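You operate a simulated robot arm through the tools that you are given. There is no shell and no other tool. Be economical: measure what you need, move in short steps, check, and stop when the job is done.

You are at the controls of a simulated robot arm. One attempt, no reset.

JOB
Put one of the dice from the free end of the island top on the brown dated cedar block there.

It is judged by the outcome, as a careful person would: the job done as asked, and still so three seconds after it is handed in. It fails if anything else is knocked over, pushed out of place, dropped, spilled or broken.

ROBOT AND FRAMES
A 7-joint arm with a two-finger parallel gripper, fixed in place. Base frame: the origin is at the foot of the arm, x ahead of it, y to its left, z up; the work surface is at about z = 0. Units: cm, degrees, N and s.
With the tool pointing down near the work surface it reaches from about 24 to 62 cm from the base axis. Its first joint turns from -66.0 to 66.0 degrees. Payload 2.6 kg.
Tool frame: the origin (TCP) lies between the finger pads and is the grasp point; the fingertips stand 3 cm ahead of it; z points along the fingers, y is the line along which they close. Largest opening 9.4 cm; finger width 2.8, thickness 1; the body of the gripper, 5 by 9.6 cm, starts 5.5 cm behind the TCP.
Orientation is told as [roll, pitch, yaw] about the base's x, y, z axes, in that order, counted from this pose: with the fingers straight down and closing along the base's y, the tool's x points along the base's -x, its y along +y and its z along -z.

CONTROLS
- The arm moves only by the tool move_arm. Its argument "deltas" is a list of rows, each a list of 3 entries, a list of its own where there are three numbers: the finger opening in cm, from 0 to 9.4, then the shift along the tool's x, y, z in cm, then the turn, a rotation vector about the tool's x, y, z in degrees. In form: [[hand, [dx, dy, dz], [rx, ry, rz]], ...]. A call has 1 to 8 rows; each row is the pose to reach, as a shift and turn from the pose commanded when the call began, along the tool's axes at that moment. Rows are played at 5 a second. More than 5 cm and 8.6 degrees between two rows, or a gripper value outside its range, and nothing of the call is played. Where a pose cannot be reached the arm comes as near as it can. A force on the tool above 40 N (or 10 N above the force at the start of the call, whichever is more), or a blocked arm, ends the call early, and 0.2 s more pass. The fingers move at their own pace (about 7.2 cm/s each) and stop on an object; they squeeze with about 26 N. The grip force told is the motor's: it shows also when the fingers shut on nothing. Time passes only in rows, and 0.2 s behind the last, so rows that repeat a pose let the fingers close. It gives the time, the measured TCP pose, the force on the tool (base axes), the opening and the grip force at its end, in the units of the frame above (readings bear some noise).
- Cameras (640 x 400 px; columns grow to the right, rows downward): "scene" is fixed at [5.03, 44.15, 57]; the picture's right is [-0.73, -0.69, 0.00], its down [-0.36, 0.38, -0.85] and it looks along [0.58, -0.62, -0.53] (base axes); focal length 310 px, centre (320, 200). "wrist" rides on the gripper at [7.6, 1.4, -10.3] in the tool frame; the picture's right is [-0.18, 0.98, 0.00], its down [-0.75, -0.14, -0.64] and it looks along [-0.63, -0.12, 0.77] (tool axes); focal length 243 px, centre (320, 200). There is no depth. A picture from a camera that has moved, and an enlarged one, comes with that camera's place and axes in the base frame and with its lens. The place of the scene camera against the robot may be out by one fixed shift of up to 1.8 cm in any direction.
- snapshot(camera): a new picture of that camera. It takes no simulated time.
- zoom(camera, box): a new picture of the part [left, top, right, bottom] of that camera's present view, enlarged. It takes no simulated time.
- job_done(): hands the job in; it is judged then, once.

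Work in short steps. Places have to be worked out from the pictures, the camera data and where the tool is seen: move nearer, look again, correct. Check each grasp and each placing, and mend what went wrong. You have 90 turns and 36 pictures in all, those below and enlarged ones among them. Open the gripper and draw the arm clear of the work before you hand the job in, unless the task says otherwise; then end with one line.

The tools are called as name(argument=value, ...) on one line, values as JSON. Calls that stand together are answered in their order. move_arm: Moves the arm, as the interface text tells. Its arguments: {"type":"object","properties":{"deltas":{"type":"array"}},"required":["deltas"]} The other tools are called the same way: snapshot (camera) takes a picture; zoom (camera, box) takes an enlarged picture of a part of a camera's view; job_done () hands the job in.

At the start:

```text
time: 0.0
position: [33.99, 2.94, 29.6]
tool_rot: [0.0, -0.1, 0.0]
force: [-0.9, 0.9, 0.7]
opening: 9.4
grasp_force: 0.1
```

scene: 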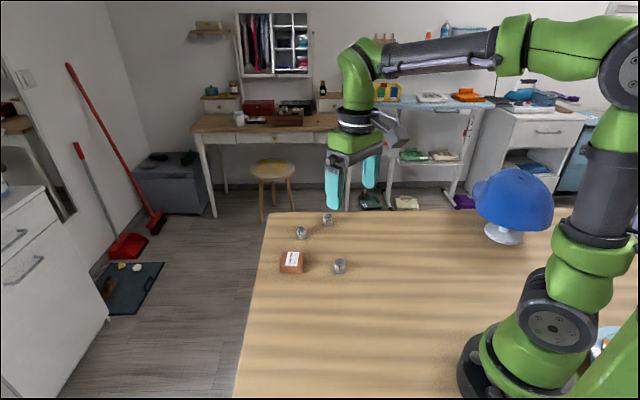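
wrist: 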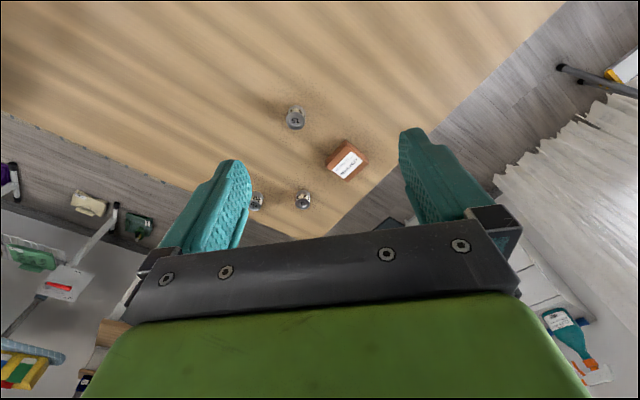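

The pictures show three small gray objects and a brown block with a label near the table's far corner. I'll enlarge both views to tell the objects apart.

zoom(camera="scene", box=[260, 200, 370, 290])

zoom(camera="wrist", box=[230, 90, 390, 220])

```text
4.44 times, centred on (315, 245) of scene
camera zoom: at [5.03, 44.15, 57.0], right [-0.73, -0.69, 0.0], down [-0.36, 0.38, -0.85], along [0.58, -0.62, -0.53], focal length 1380 px, centre (342, 0)
```

zoom: 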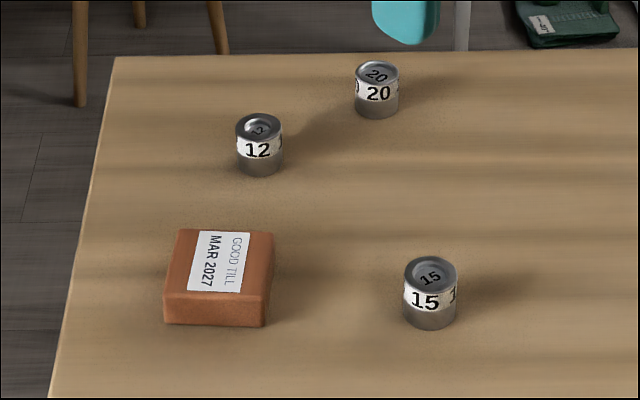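

```text
3.08 times, centred on (310, 155) of wrist
camera zoom: at [26.4, 4.39, 39.88], right [0.18, 0.98, 0.0], down [0.75, -0.14, 0.64], along [0.63, -0.12, -0.77], focal length 746 px, centre (351, 338)
```

zoom: 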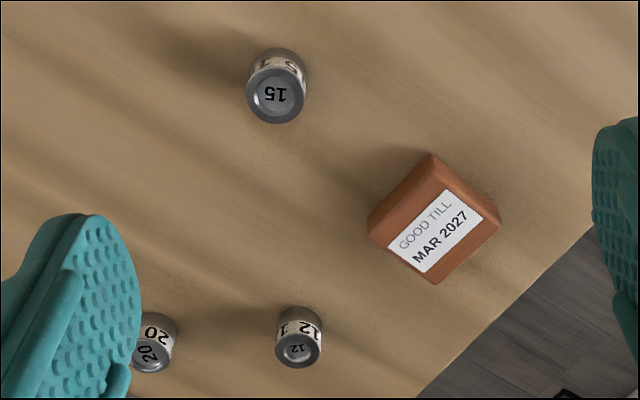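

The three dice are the numbered metal cylinders 12, 15 and 20, each about 2.9 cm across. I judge 15 to be near (40.3, -1.9) and the block near (49.7, 4.9), about 2 cm high. 15 stands alone, so I'll move above it and look again.

move_arm(deltas=[[9.4, [-2, -1.6, 3.5], [0, 0, 0]], [9.4, [-4, -3.2, 7], [0, 0, 0]], [9.4, [-6.2, -4.8, 10.5], [0, 0, 0]], [9.4, [-6.2, -4.8, 14.5], [0, 0, 0]], [9.4, [-6.2, -4.8, 17.6], [0, 0, 0]], [9.4, [-6.2, -4.8, 17.6], [0, 0, 0]]])

snapshot(camera="wrist")

snapshot(camera="scene")

```text
time: 1.4
position: [40.17, -1.88, 12.15]
tool_rot: [0.0, 0.1, 0.0]
force: [-0.7, -0.1, -0.1]
opening: 9.41
grasp_force: 0.0
```

```text
31 pictures are left
camera wrist: at [32.69, -0.43, 22.32], right [0.19, 0.98, 0.0], down [0.75, -0.14, 0.64], along [0.63, -0.12, -0.77], focal length 243 px, centre (320, 200)
```

wrist: 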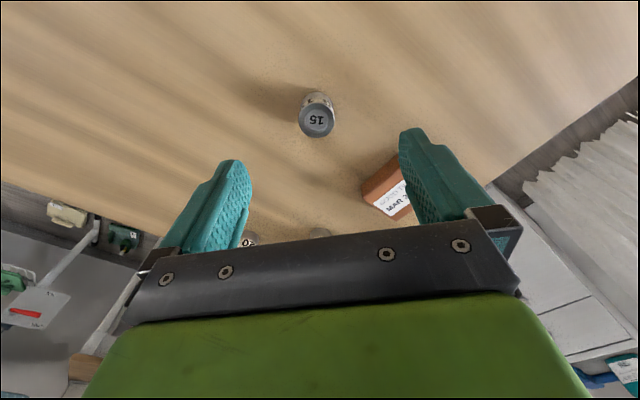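

```text
30 pictures are left
```

scene: 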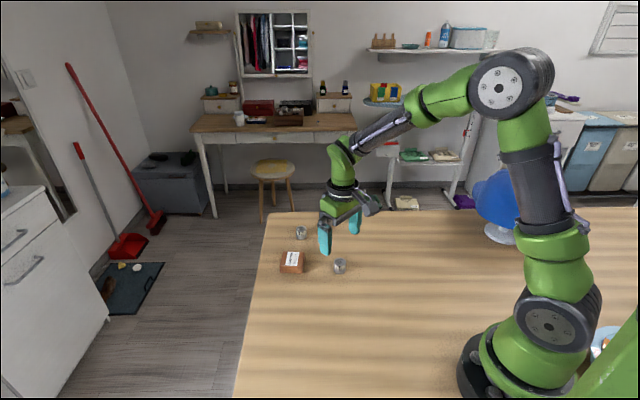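

Die 15's top now works out at about (40.4, -2.25), a few millimetres from the TCP. I'll correct for that, go down to z ≈ 6 and look before the last part.

move_arm(deltas=[[8, [-0.2, -0.35, 3], [0, 0, 0]], [7, [-0.2, -0.35, 6], [0, 0, 0]], [7, [-0.2, -0.35, 6], [0, 0, 0]]])

snapshot(camera="wrist")

zoom(camera="scene", box=[260, 200, 390, 290])

```text
time: 2.2
position: [40.27, -2.34, 6.22]
tool_rot: [0.0, 0.1, -0.1]
force: [-0.1, -1.5, -0.1]
opening: 7.0
grasp_force: 0.1
```

```text
29 pictures are left
camera wrist: at [32.82, -0.81, 16.27], right [0.18, 0.98, 0.0], down [0.75, -0.14, 0.64], along [0.63, -0.12, -0.77], focal length 243 px, centre (320, 200)
```

wrist: 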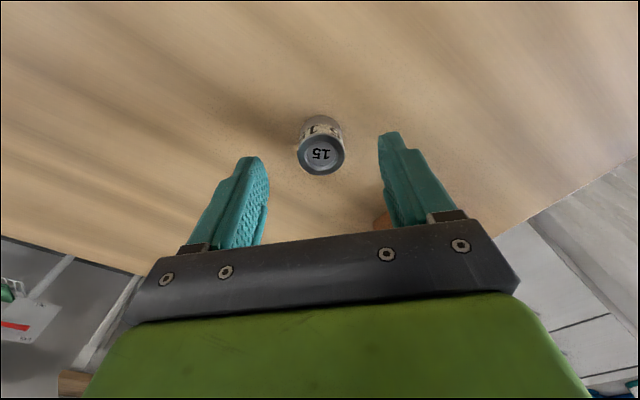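

```text
4.44 times, centred on (325, 245) of scene
camera zoom: at [5.03, 44.15, 57.0], right [-0.73, -0.69, 0.0], down [-0.36, 0.38, -0.85], along [0.58, -0.62, -0.53], focal length 1380 px, centre (298, 0)
```

zoom: 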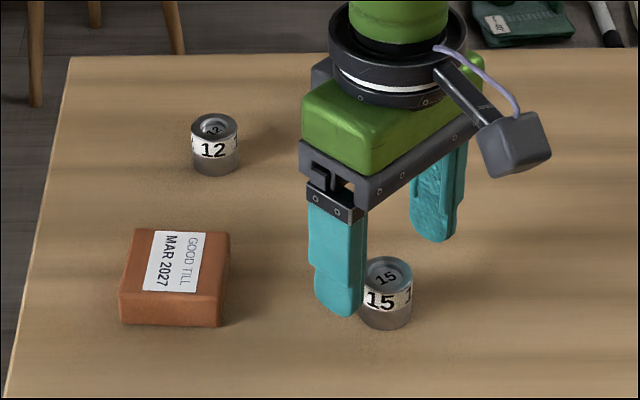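

The die is at about (40.2, -2.2), centred between the fingers. I'll go down to z ≈ 3.4 and close.

move_arm(deltas=[[7, [0, 0.1, 1.5], [0, 0, 0]], [7, [0, 0.1, 2.8], [0, 0, 0]], [7, [0, 0.1, 2.8], [0, 0, 0]], [2.4, [0, 0.1, 2.8], [0, 0, 0]], [2.4, [0, 0.1, 2.8], [0, 0, 0]], [2.4, [0, 0.1, 2.8], [0, 0, 0]]])

zoom(camera="scene", box=[260, 200, 390, 290])

```text
time: 3.6
position: [40.39, -2.08, 3.45]
tool_rot: [-0.1, 0.1, 0.1]
force: [-0.4, 0.1, 0.1]
opening: 2.92
grasp_force: 26.0
```

```text
4.44 times, centred on (325, 245) of scene
camera zoom: at [5.03, 44.15, 57.0], right [-0.73, -0.69, 0.0], down [-0.36, 0.38, -0.85], along [0.58, -0.62, -0.53], focal length 1380 px, centre (298, 0)
```

zoom: 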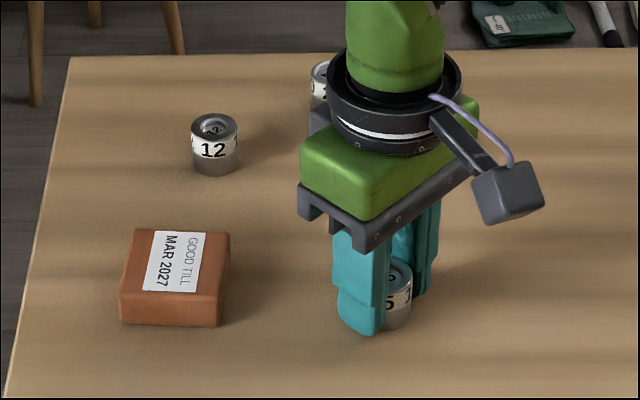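

The die is held (2.92 cm, 26 N). I'll lift it straight up and carry it to just short of the block, estimated at (50.1, 4.8).

move_arm(deltas=[[2.4, [0, 0, -2], [0, 0, 0]], [2.4, [0, 0, -5], [0, 0, 0]], [2.4, [0, 0, -7.5], [0, 0, 0]], [2.4, [-3, 2, -7.5], [0, 0, 0]], [2.4, [-6, 4.2, -7.5], [0, 0, 0]], [2.4, [-8.5, 6, -7.5], [0, 0, 0]], [2.4, [-9.6, 6.9, -7.5], [0, 0, 0]], [2.4, [-9.6, 6.9, -7.5], [0, 0, 0]]])

snapshot(camera="wrist")

zoom(camera="scene", box=[240, 190, 370, 280])

```text
time: 5.4
position: [49.88, 4.92, 10.75]
tool_rot: [0.0, 0.0, 0.1]
force: [0.6, -0.6, 0.1]
opening: 2.41
grasp_force: 0.0
```

```text
26 pictures are left
camera wrist: at [42.35, 6.29, 20.9], right [0.18, 0.98, 0.0], down [0.75, -0.14, 0.64], along [0.63, -0.12, -0.77], focal length 243 px, centre (320, 200)
```

wrist: 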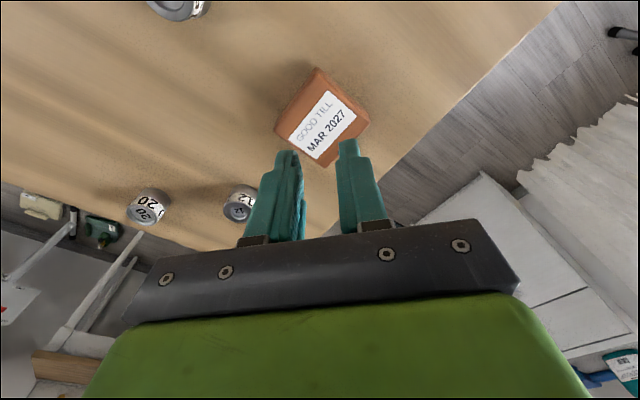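

```text
4.44 times, centred on (305, 235) of scene
camera zoom: at [5.03, 44.15, 57.0], right [-0.73, -0.69, 0.0], down [-0.36, 0.38, -0.85], along [0.58, -0.62, -0.53], focal length 1380 px, centre (387, 44)
```

zoom: 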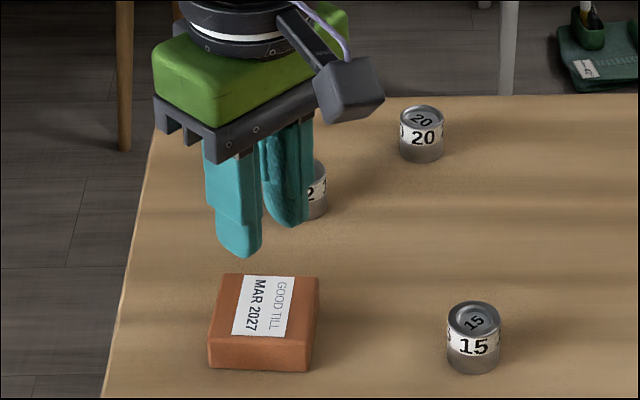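

The grip read 0 N and the fingers are at 2.41 cm, so the die slipped out on lifting. It's still standing upright where it was. My grasp only held its top part, so I'll go back, look, and grasp lower and tighter. The block centre now reads (50.0, 5.1).

move_arm(deltas=[[3, [2.5, -1.8, 0], [0, 0, 0]], [4, [5.5, -4, 0], [0, 0, 0]], [6, [8.5, -6, 0], [0, 0, 0]], [7, [9.6, -7, 0], [0, 0, 0]], [7, [9.6, -7, 3], [0, 0, 0]], [7, [9.6, -7, 3], [0, 0, 0]]])

zoom(camera="wrist", box=[200, 80, 440, 230])

zoom(camera="scene", box=[300, 220, 390, 290])

```text
time: 6.8
position: [40.34, -2.13, 7.75]
tool_rot: [-0.1, 0.1, 0.0]
force: [0.3, 0.6, 0.2]
opening: 7.0
grasp_force: 0.0
```

```text
2.67 times, centred on (320, 155) of wrist
camera zoom: at [32.72, -0.75, 17.89], right [0.18, 0.98, 0.0], down [0.75, -0.14, 0.64], along [0.63, -0.12, -0.77], focal length 647 px, centre (320, 320)
```

zoom: 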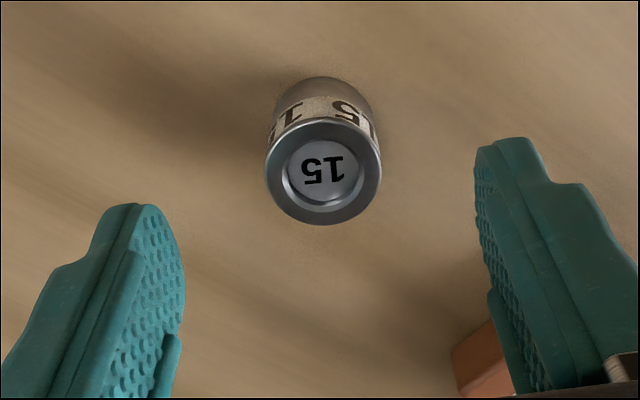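

```text
5.71 times, centred on (345, 255) of scene
camera zoom: at [5.03, 44.15, 57.0], right [-0.73, -0.69, 0.0], down [-0.36, 0.38, -0.85], along [0.58, -0.62, -0.53], focal length 1774 px, centre (177, -114)
```

zoom: 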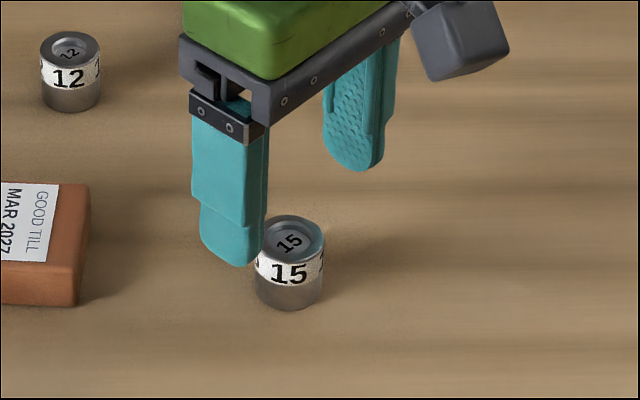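

The die is upright at (40.3, -2.1), still centred between the fingers. This time I'll go down to TCP z ≈ 3.15, close fully, and give it time to settle.

move_arm(deltas=[[7, [0, 0, 2.5], [0, 0, 0]], [7, [0, 0, 4.2], [0, 0, 0]], [7, [0, 0, 4.6], [0, 0, 0]], [7, [0, 0, 4.6], [0, 0, 0]], [0, [0, 0, 4.6], [0, 0, 0]], [0, [0, 0, 4.6], [0, 0, 0]], [0, [0, 0, 4.6], [0, 0, 0]], [0, [0, 0, 4.6], [0, 0, 0]]])

```text
time: 8.6
position: [40.35, -2.14, 3.22]
tool_rot: [-0.1, -0.1, -0.1]
force: [-0.6, 0.9, 0.9]
opening: 2.88
grasp_force: 26.8
```

The fingers hold at 2.88 cm with 26.8 N. I'll lift slowly by 1.2 cm and check that the die comes along.

move_arm(deltas=[[0, [0, 0, -0.1], [0, 0, 0]], [0, [0, 0, -0.3], [0, 0, 0]], [0, [0, 0, -0.5], [0, 0, 0]], [0, [0, 0, -0.8], [0, 0, 0]], [0, [0, 0, -1.2], [0, 0, 0]]])

zoom(camera="scene", box=[300, 220, 390, 290])

```text
time: 9.8
position: [40.32, -2.17, 4.36]
tool_rot: [0.0, 0.0, 0.0]
force: [-0.6, -0.4, -1.2]
opening: 2.96
grasp_force: 26.2
```

```text
5.71 times, centred on (345, 255) of scene
camera zoom: at [5.04, 44.15, 57.0], right [-0.73, -0.69, 0.0], down [-0.36, 0.38, -0.85], along [0.58, -0.62, -0.53], focal length 1774 px, centre (177, -114)
```

zoom: 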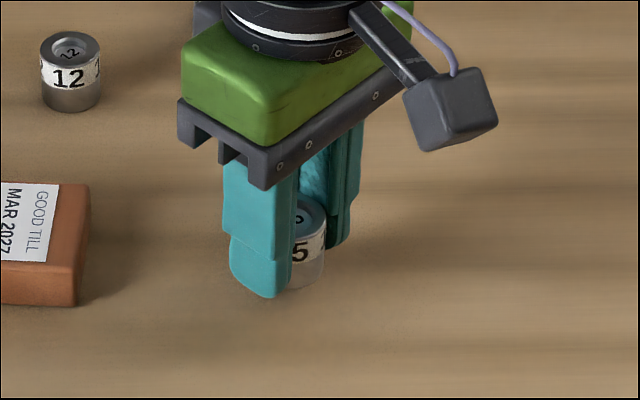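

The die rose with the fingers by about 1 cm and the grip holds. I'll lift it gently further, to TCP z ≈ 8.4.

move_arm(deltas=[[0, [0, 0, -0.4], [0, 0, 0]], [0, [0, 0, -0.9], [0, 0, 0]], [0, [0, 0, -1.5], [0, 0, 0]], [0, [0, 0, -2.2], [0, 0, 0]], [0, [0, 0, -2.9], [0, 0, 0]], [0, [0, 0, -3.5], [0, 0, 0]], [0, [0, 0, -3.9], [0, 0, 0]], [0, [0, 0, -4], [0, 0, 0]]])

zoom(camera="scene", box=[300, 220, 390, 290])

```text
time: 11.6
position: [40.37, -2.2, 8.44]
tool_rot: [0.0, 0.0, 0.0]
force: [0.3, 0.7, -1.5]
opening: 2.93
grasp_force: 25.7
```

```text
5.71 times, centred on (345, 255) of scene
camera zoom: at [5.04, 44.15, 57.0], right [-0.73, -0.69, 0.0], down [-0.36, 0.38, -0.85], along [0.58, -0.62, -0.53], focal length 1774 px, centre (177, -114)
```

zoom: 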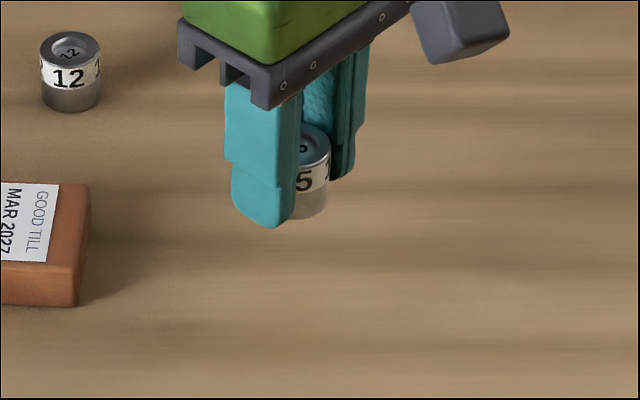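

The die is held firmly. I'll carry it gently to (50.0, 5.1), keeping the height.

move_arm(deltas=[[0, [-0.6, 0.45, 0], [0, 0, 0]], [0, [-1.9, 1.4, 0], [0, 0, 0]], [0, [-3.5, 2.6, 0], [0, 0, 0]], [0, [-5.2, 3.9, 0], [0, 0, 0]], [0, [-6.9, 5.2, 0], [0, 0, 0]], [0, [-8.3, 6.3, 0], [0, 0, 0]], [0, [-9.3, 7.0, 0], [0, 0, 0]], [0, [-9.65, 7.25, 0], [0, 0, 0]]])

snapshot(camera="wrist")

zoom(camera="scene", box=[240, 210, 340, 290])

```text
time: 13.4
position: [49.99, 5.04, 8.46]
tool_rot: [0.0, 0.0, 0.0]
force: [-0.3, -0.2, -1.1]
opening: 2.92
grasp_force: 25.5
```

```text
20 pictures are left
camera wrist: at [42.44, 6.5, 18.61], right [0.18, 0.98, 0.0], down [0.75, -0.14, 0.64], along [0.63, -0.12, -0.77], focal length 243 px, centre (320, 200)
```

wrist: 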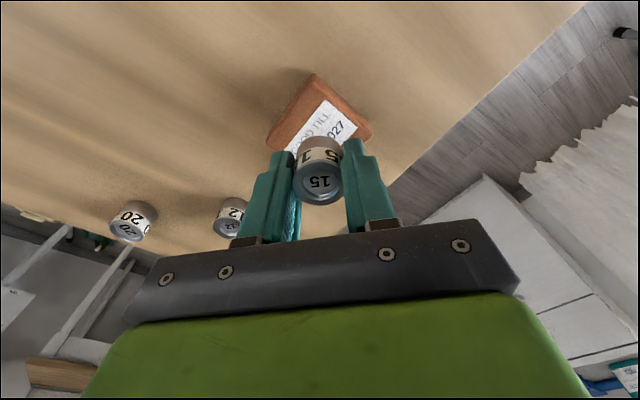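

```text
5.00 times, centred on (290, 250) of scene
camera zoom: at [5.04, 44.15, 57.0], right [-0.73, -0.69, 0.0], down [-0.36, 0.38, -0.85], along [0.58, -0.62, -0.53], focal length 1552 px, centre (470, -50)
```

zoom: 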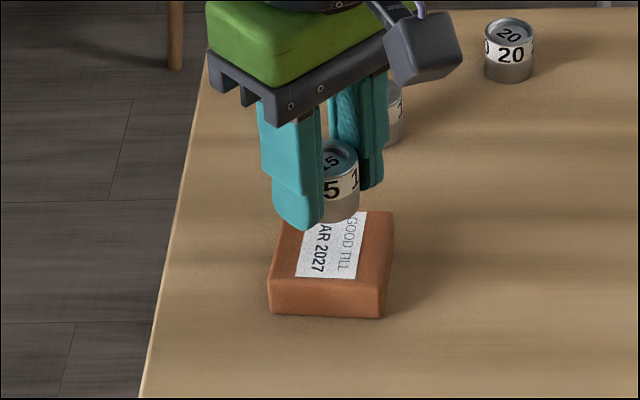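

The die hangs over the block's middle, with its underside about 3.2 cm above the top. I'll lower 2.9 cm gently, then check.

move_arm(deltas=[[0, [0, 0, 0.4], [0, 0, 0]], [0, [0, 0, 1.1], [0, 0, 0]], [0, [0, 0, 1.9], [0, 0, 0]], [0, [0, 0, 2.5], [0, 0, 0]], [0, [0, 0, 2.9], [0, 0, 0]], [0, [0, 0, 2.9], [0, 0, 0]]])

zoom(camera="scene", box=[260, 225, 330, 285])

zoom(camera="wrist", box=[240, 80, 400, 220])

```text
time: 14.8
position: [50.12, 5.23, 5.54]
tool_rot: [0.1, -0.1, -0.1]
force: [-1.9, 0.3, 4.8]
opening: 2.93
grasp_force: 25.9
```

```text
6.67 times, centred on (295, 255) of scene
camera zoom: at [5.03, 44.15, 57.0], right [-0.73, -0.69, 0.0], down [-0.36, 0.38, -0.85], along [0.58, -0.62, -0.53], focal length 2070 px, centre (487, -167)
```

zoom: 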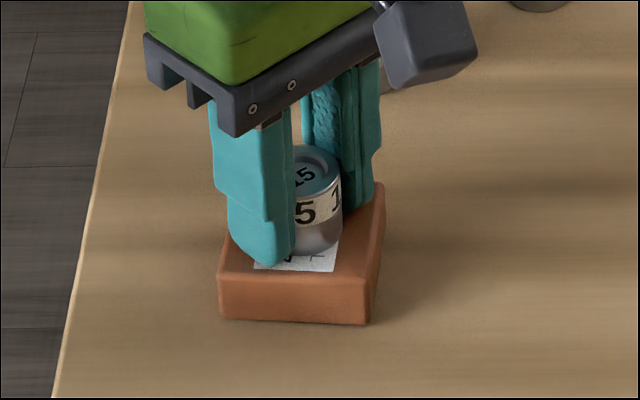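

```text
2.86 times, centred on (320, 150) of wrist
camera zoom: at [42.43, 6.49, 15.72], right [0.18, 0.98, 0.0], down [0.75, -0.14, 0.64], along [0.63, -0.12, -0.77], focal length 693 px, centre (320, 343)
```

zoom: 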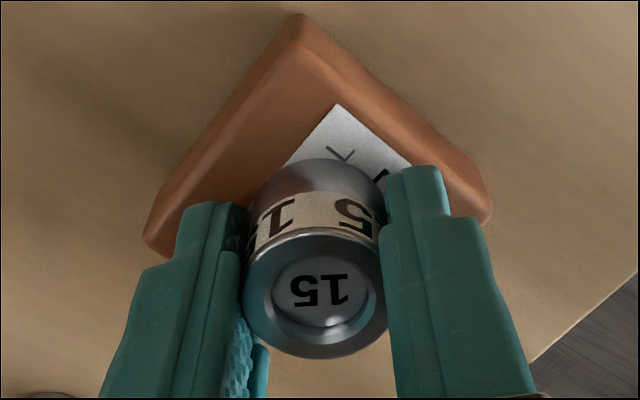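

The +4.8 N force shows contact. The die sits flat on the block, about 0.5 cm from its centre and well inside the edges. I'll open partway to release it.

move_arm(deltas=[[3.2, [0, 0, 0.029], [0, 0, 0]], [4, [0, 0, 0], [0, 0, 0]], [5, [0, 0, 0], [0, 0, 0]], [5.5, [0, 0, 0], [0, 0, 0]], [5.5, [0, 0, -0.3], [0, 0, 0]], [5.5, [0, 0, -0.6], [0, 0, 0]]])

zoom(camera="scene", box=[260, 225, 330, 285])

```text
time: 16.2
position: [50.06, 5.14, 6.1]
tool_rot: [0.0, 0.0, 0.0]
force: [0.5, 0.3, -0.2]
opening: 5.46
grasp_force: 0.0
```

```text
6.67 times, centred on (295, 255) of scene
camera zoom: at [5.03, 44.15, 57.0], right [-0.73, -0.69, 0.0], down [-0.36, 0.38, -0.85], along [0.58, -0.62, -0.53], focal length 2070 px, centre (487, -167)
```

zoom: 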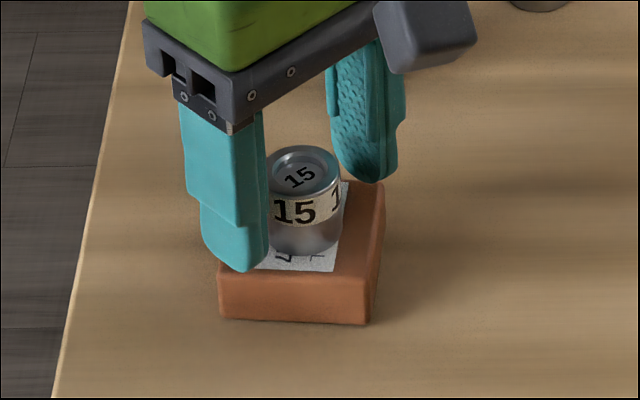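

The die stands free on the block with clearance on both sides. I'll go straight up, then back away.

move_arm(deltas=[[5.5, [0, 0, -1.5], [0, 0, 0]], [5.5, [0, 0, -4], [0, 0, 0]], [6, [0, 0, -8], [0, 0, 0]], [7, [0, 0, -12], [0, 0, 0]], [8, [3, 0, -15], [0, 0, 0]], [9, [7, 0, -17], [0, 0, 0]], [9, [11, 0, -18], [0, 0, 0]], [9, [13, 0, -19], [0, 0, 0]]])

zoom(camera="scene", box=[250, 195, 370, 285])

snapshot(camera="wrist")

```text
time: 18.0
position: [36.96, 5.11, 25.23]
tool_rot: [0.0, 0.0, 0.0]
force: [0.2, -0.1, -0.4]
opening: 9.0
grasp_force: 0.1
```

```text
4.44 times, centred on (310, 240) of scene
camera zoom: at [5.04, 44.15, 57.0], right [-0.73, -0.69, 0.0], down [-0.36, 0.38, -0.85], along [0.58, -0.62, -0.53], focal length 1380 px, centre (364, 22)
```

zoom: 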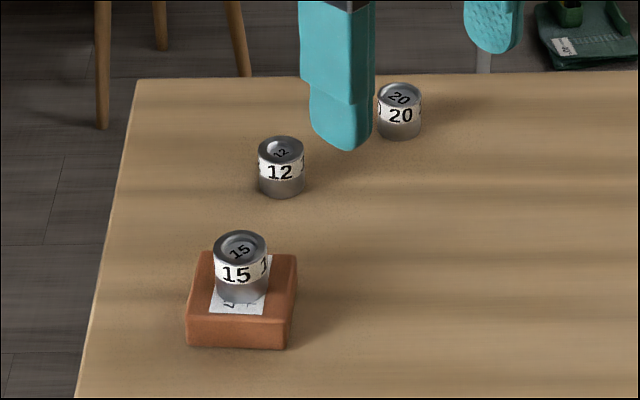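

```text
14 pictures are left
camera wrist: at [29.41, 6.48, 35.26], right [0.18, 0.98, 0.0], down [0.75, -0.14, 0.64], along [0.63, -0.12, -0.77], focal length 243 px, centre (320, 200)
```

wrist: 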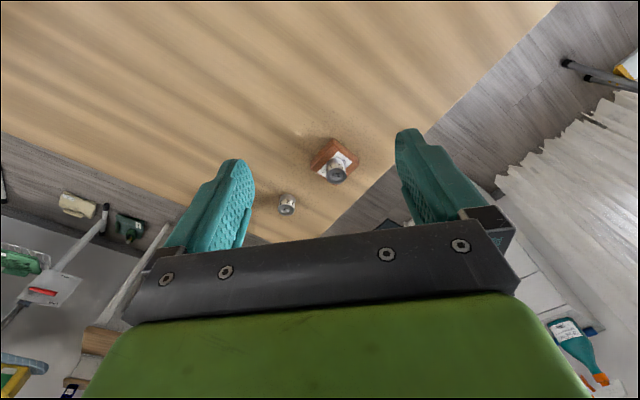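

Die 15 stands upright on the block. The block and the other two dice haven't moved, and the open gripper is clear, so I'm handing the job in.

job_done()

```text
The job is handed in.
```

Die 15 is standing upright on the brown dated cedar block, nothing else was moved, and the arm is clear; the first grasp slipped on lifting, but the die stayed upright in place and the second grasp held.
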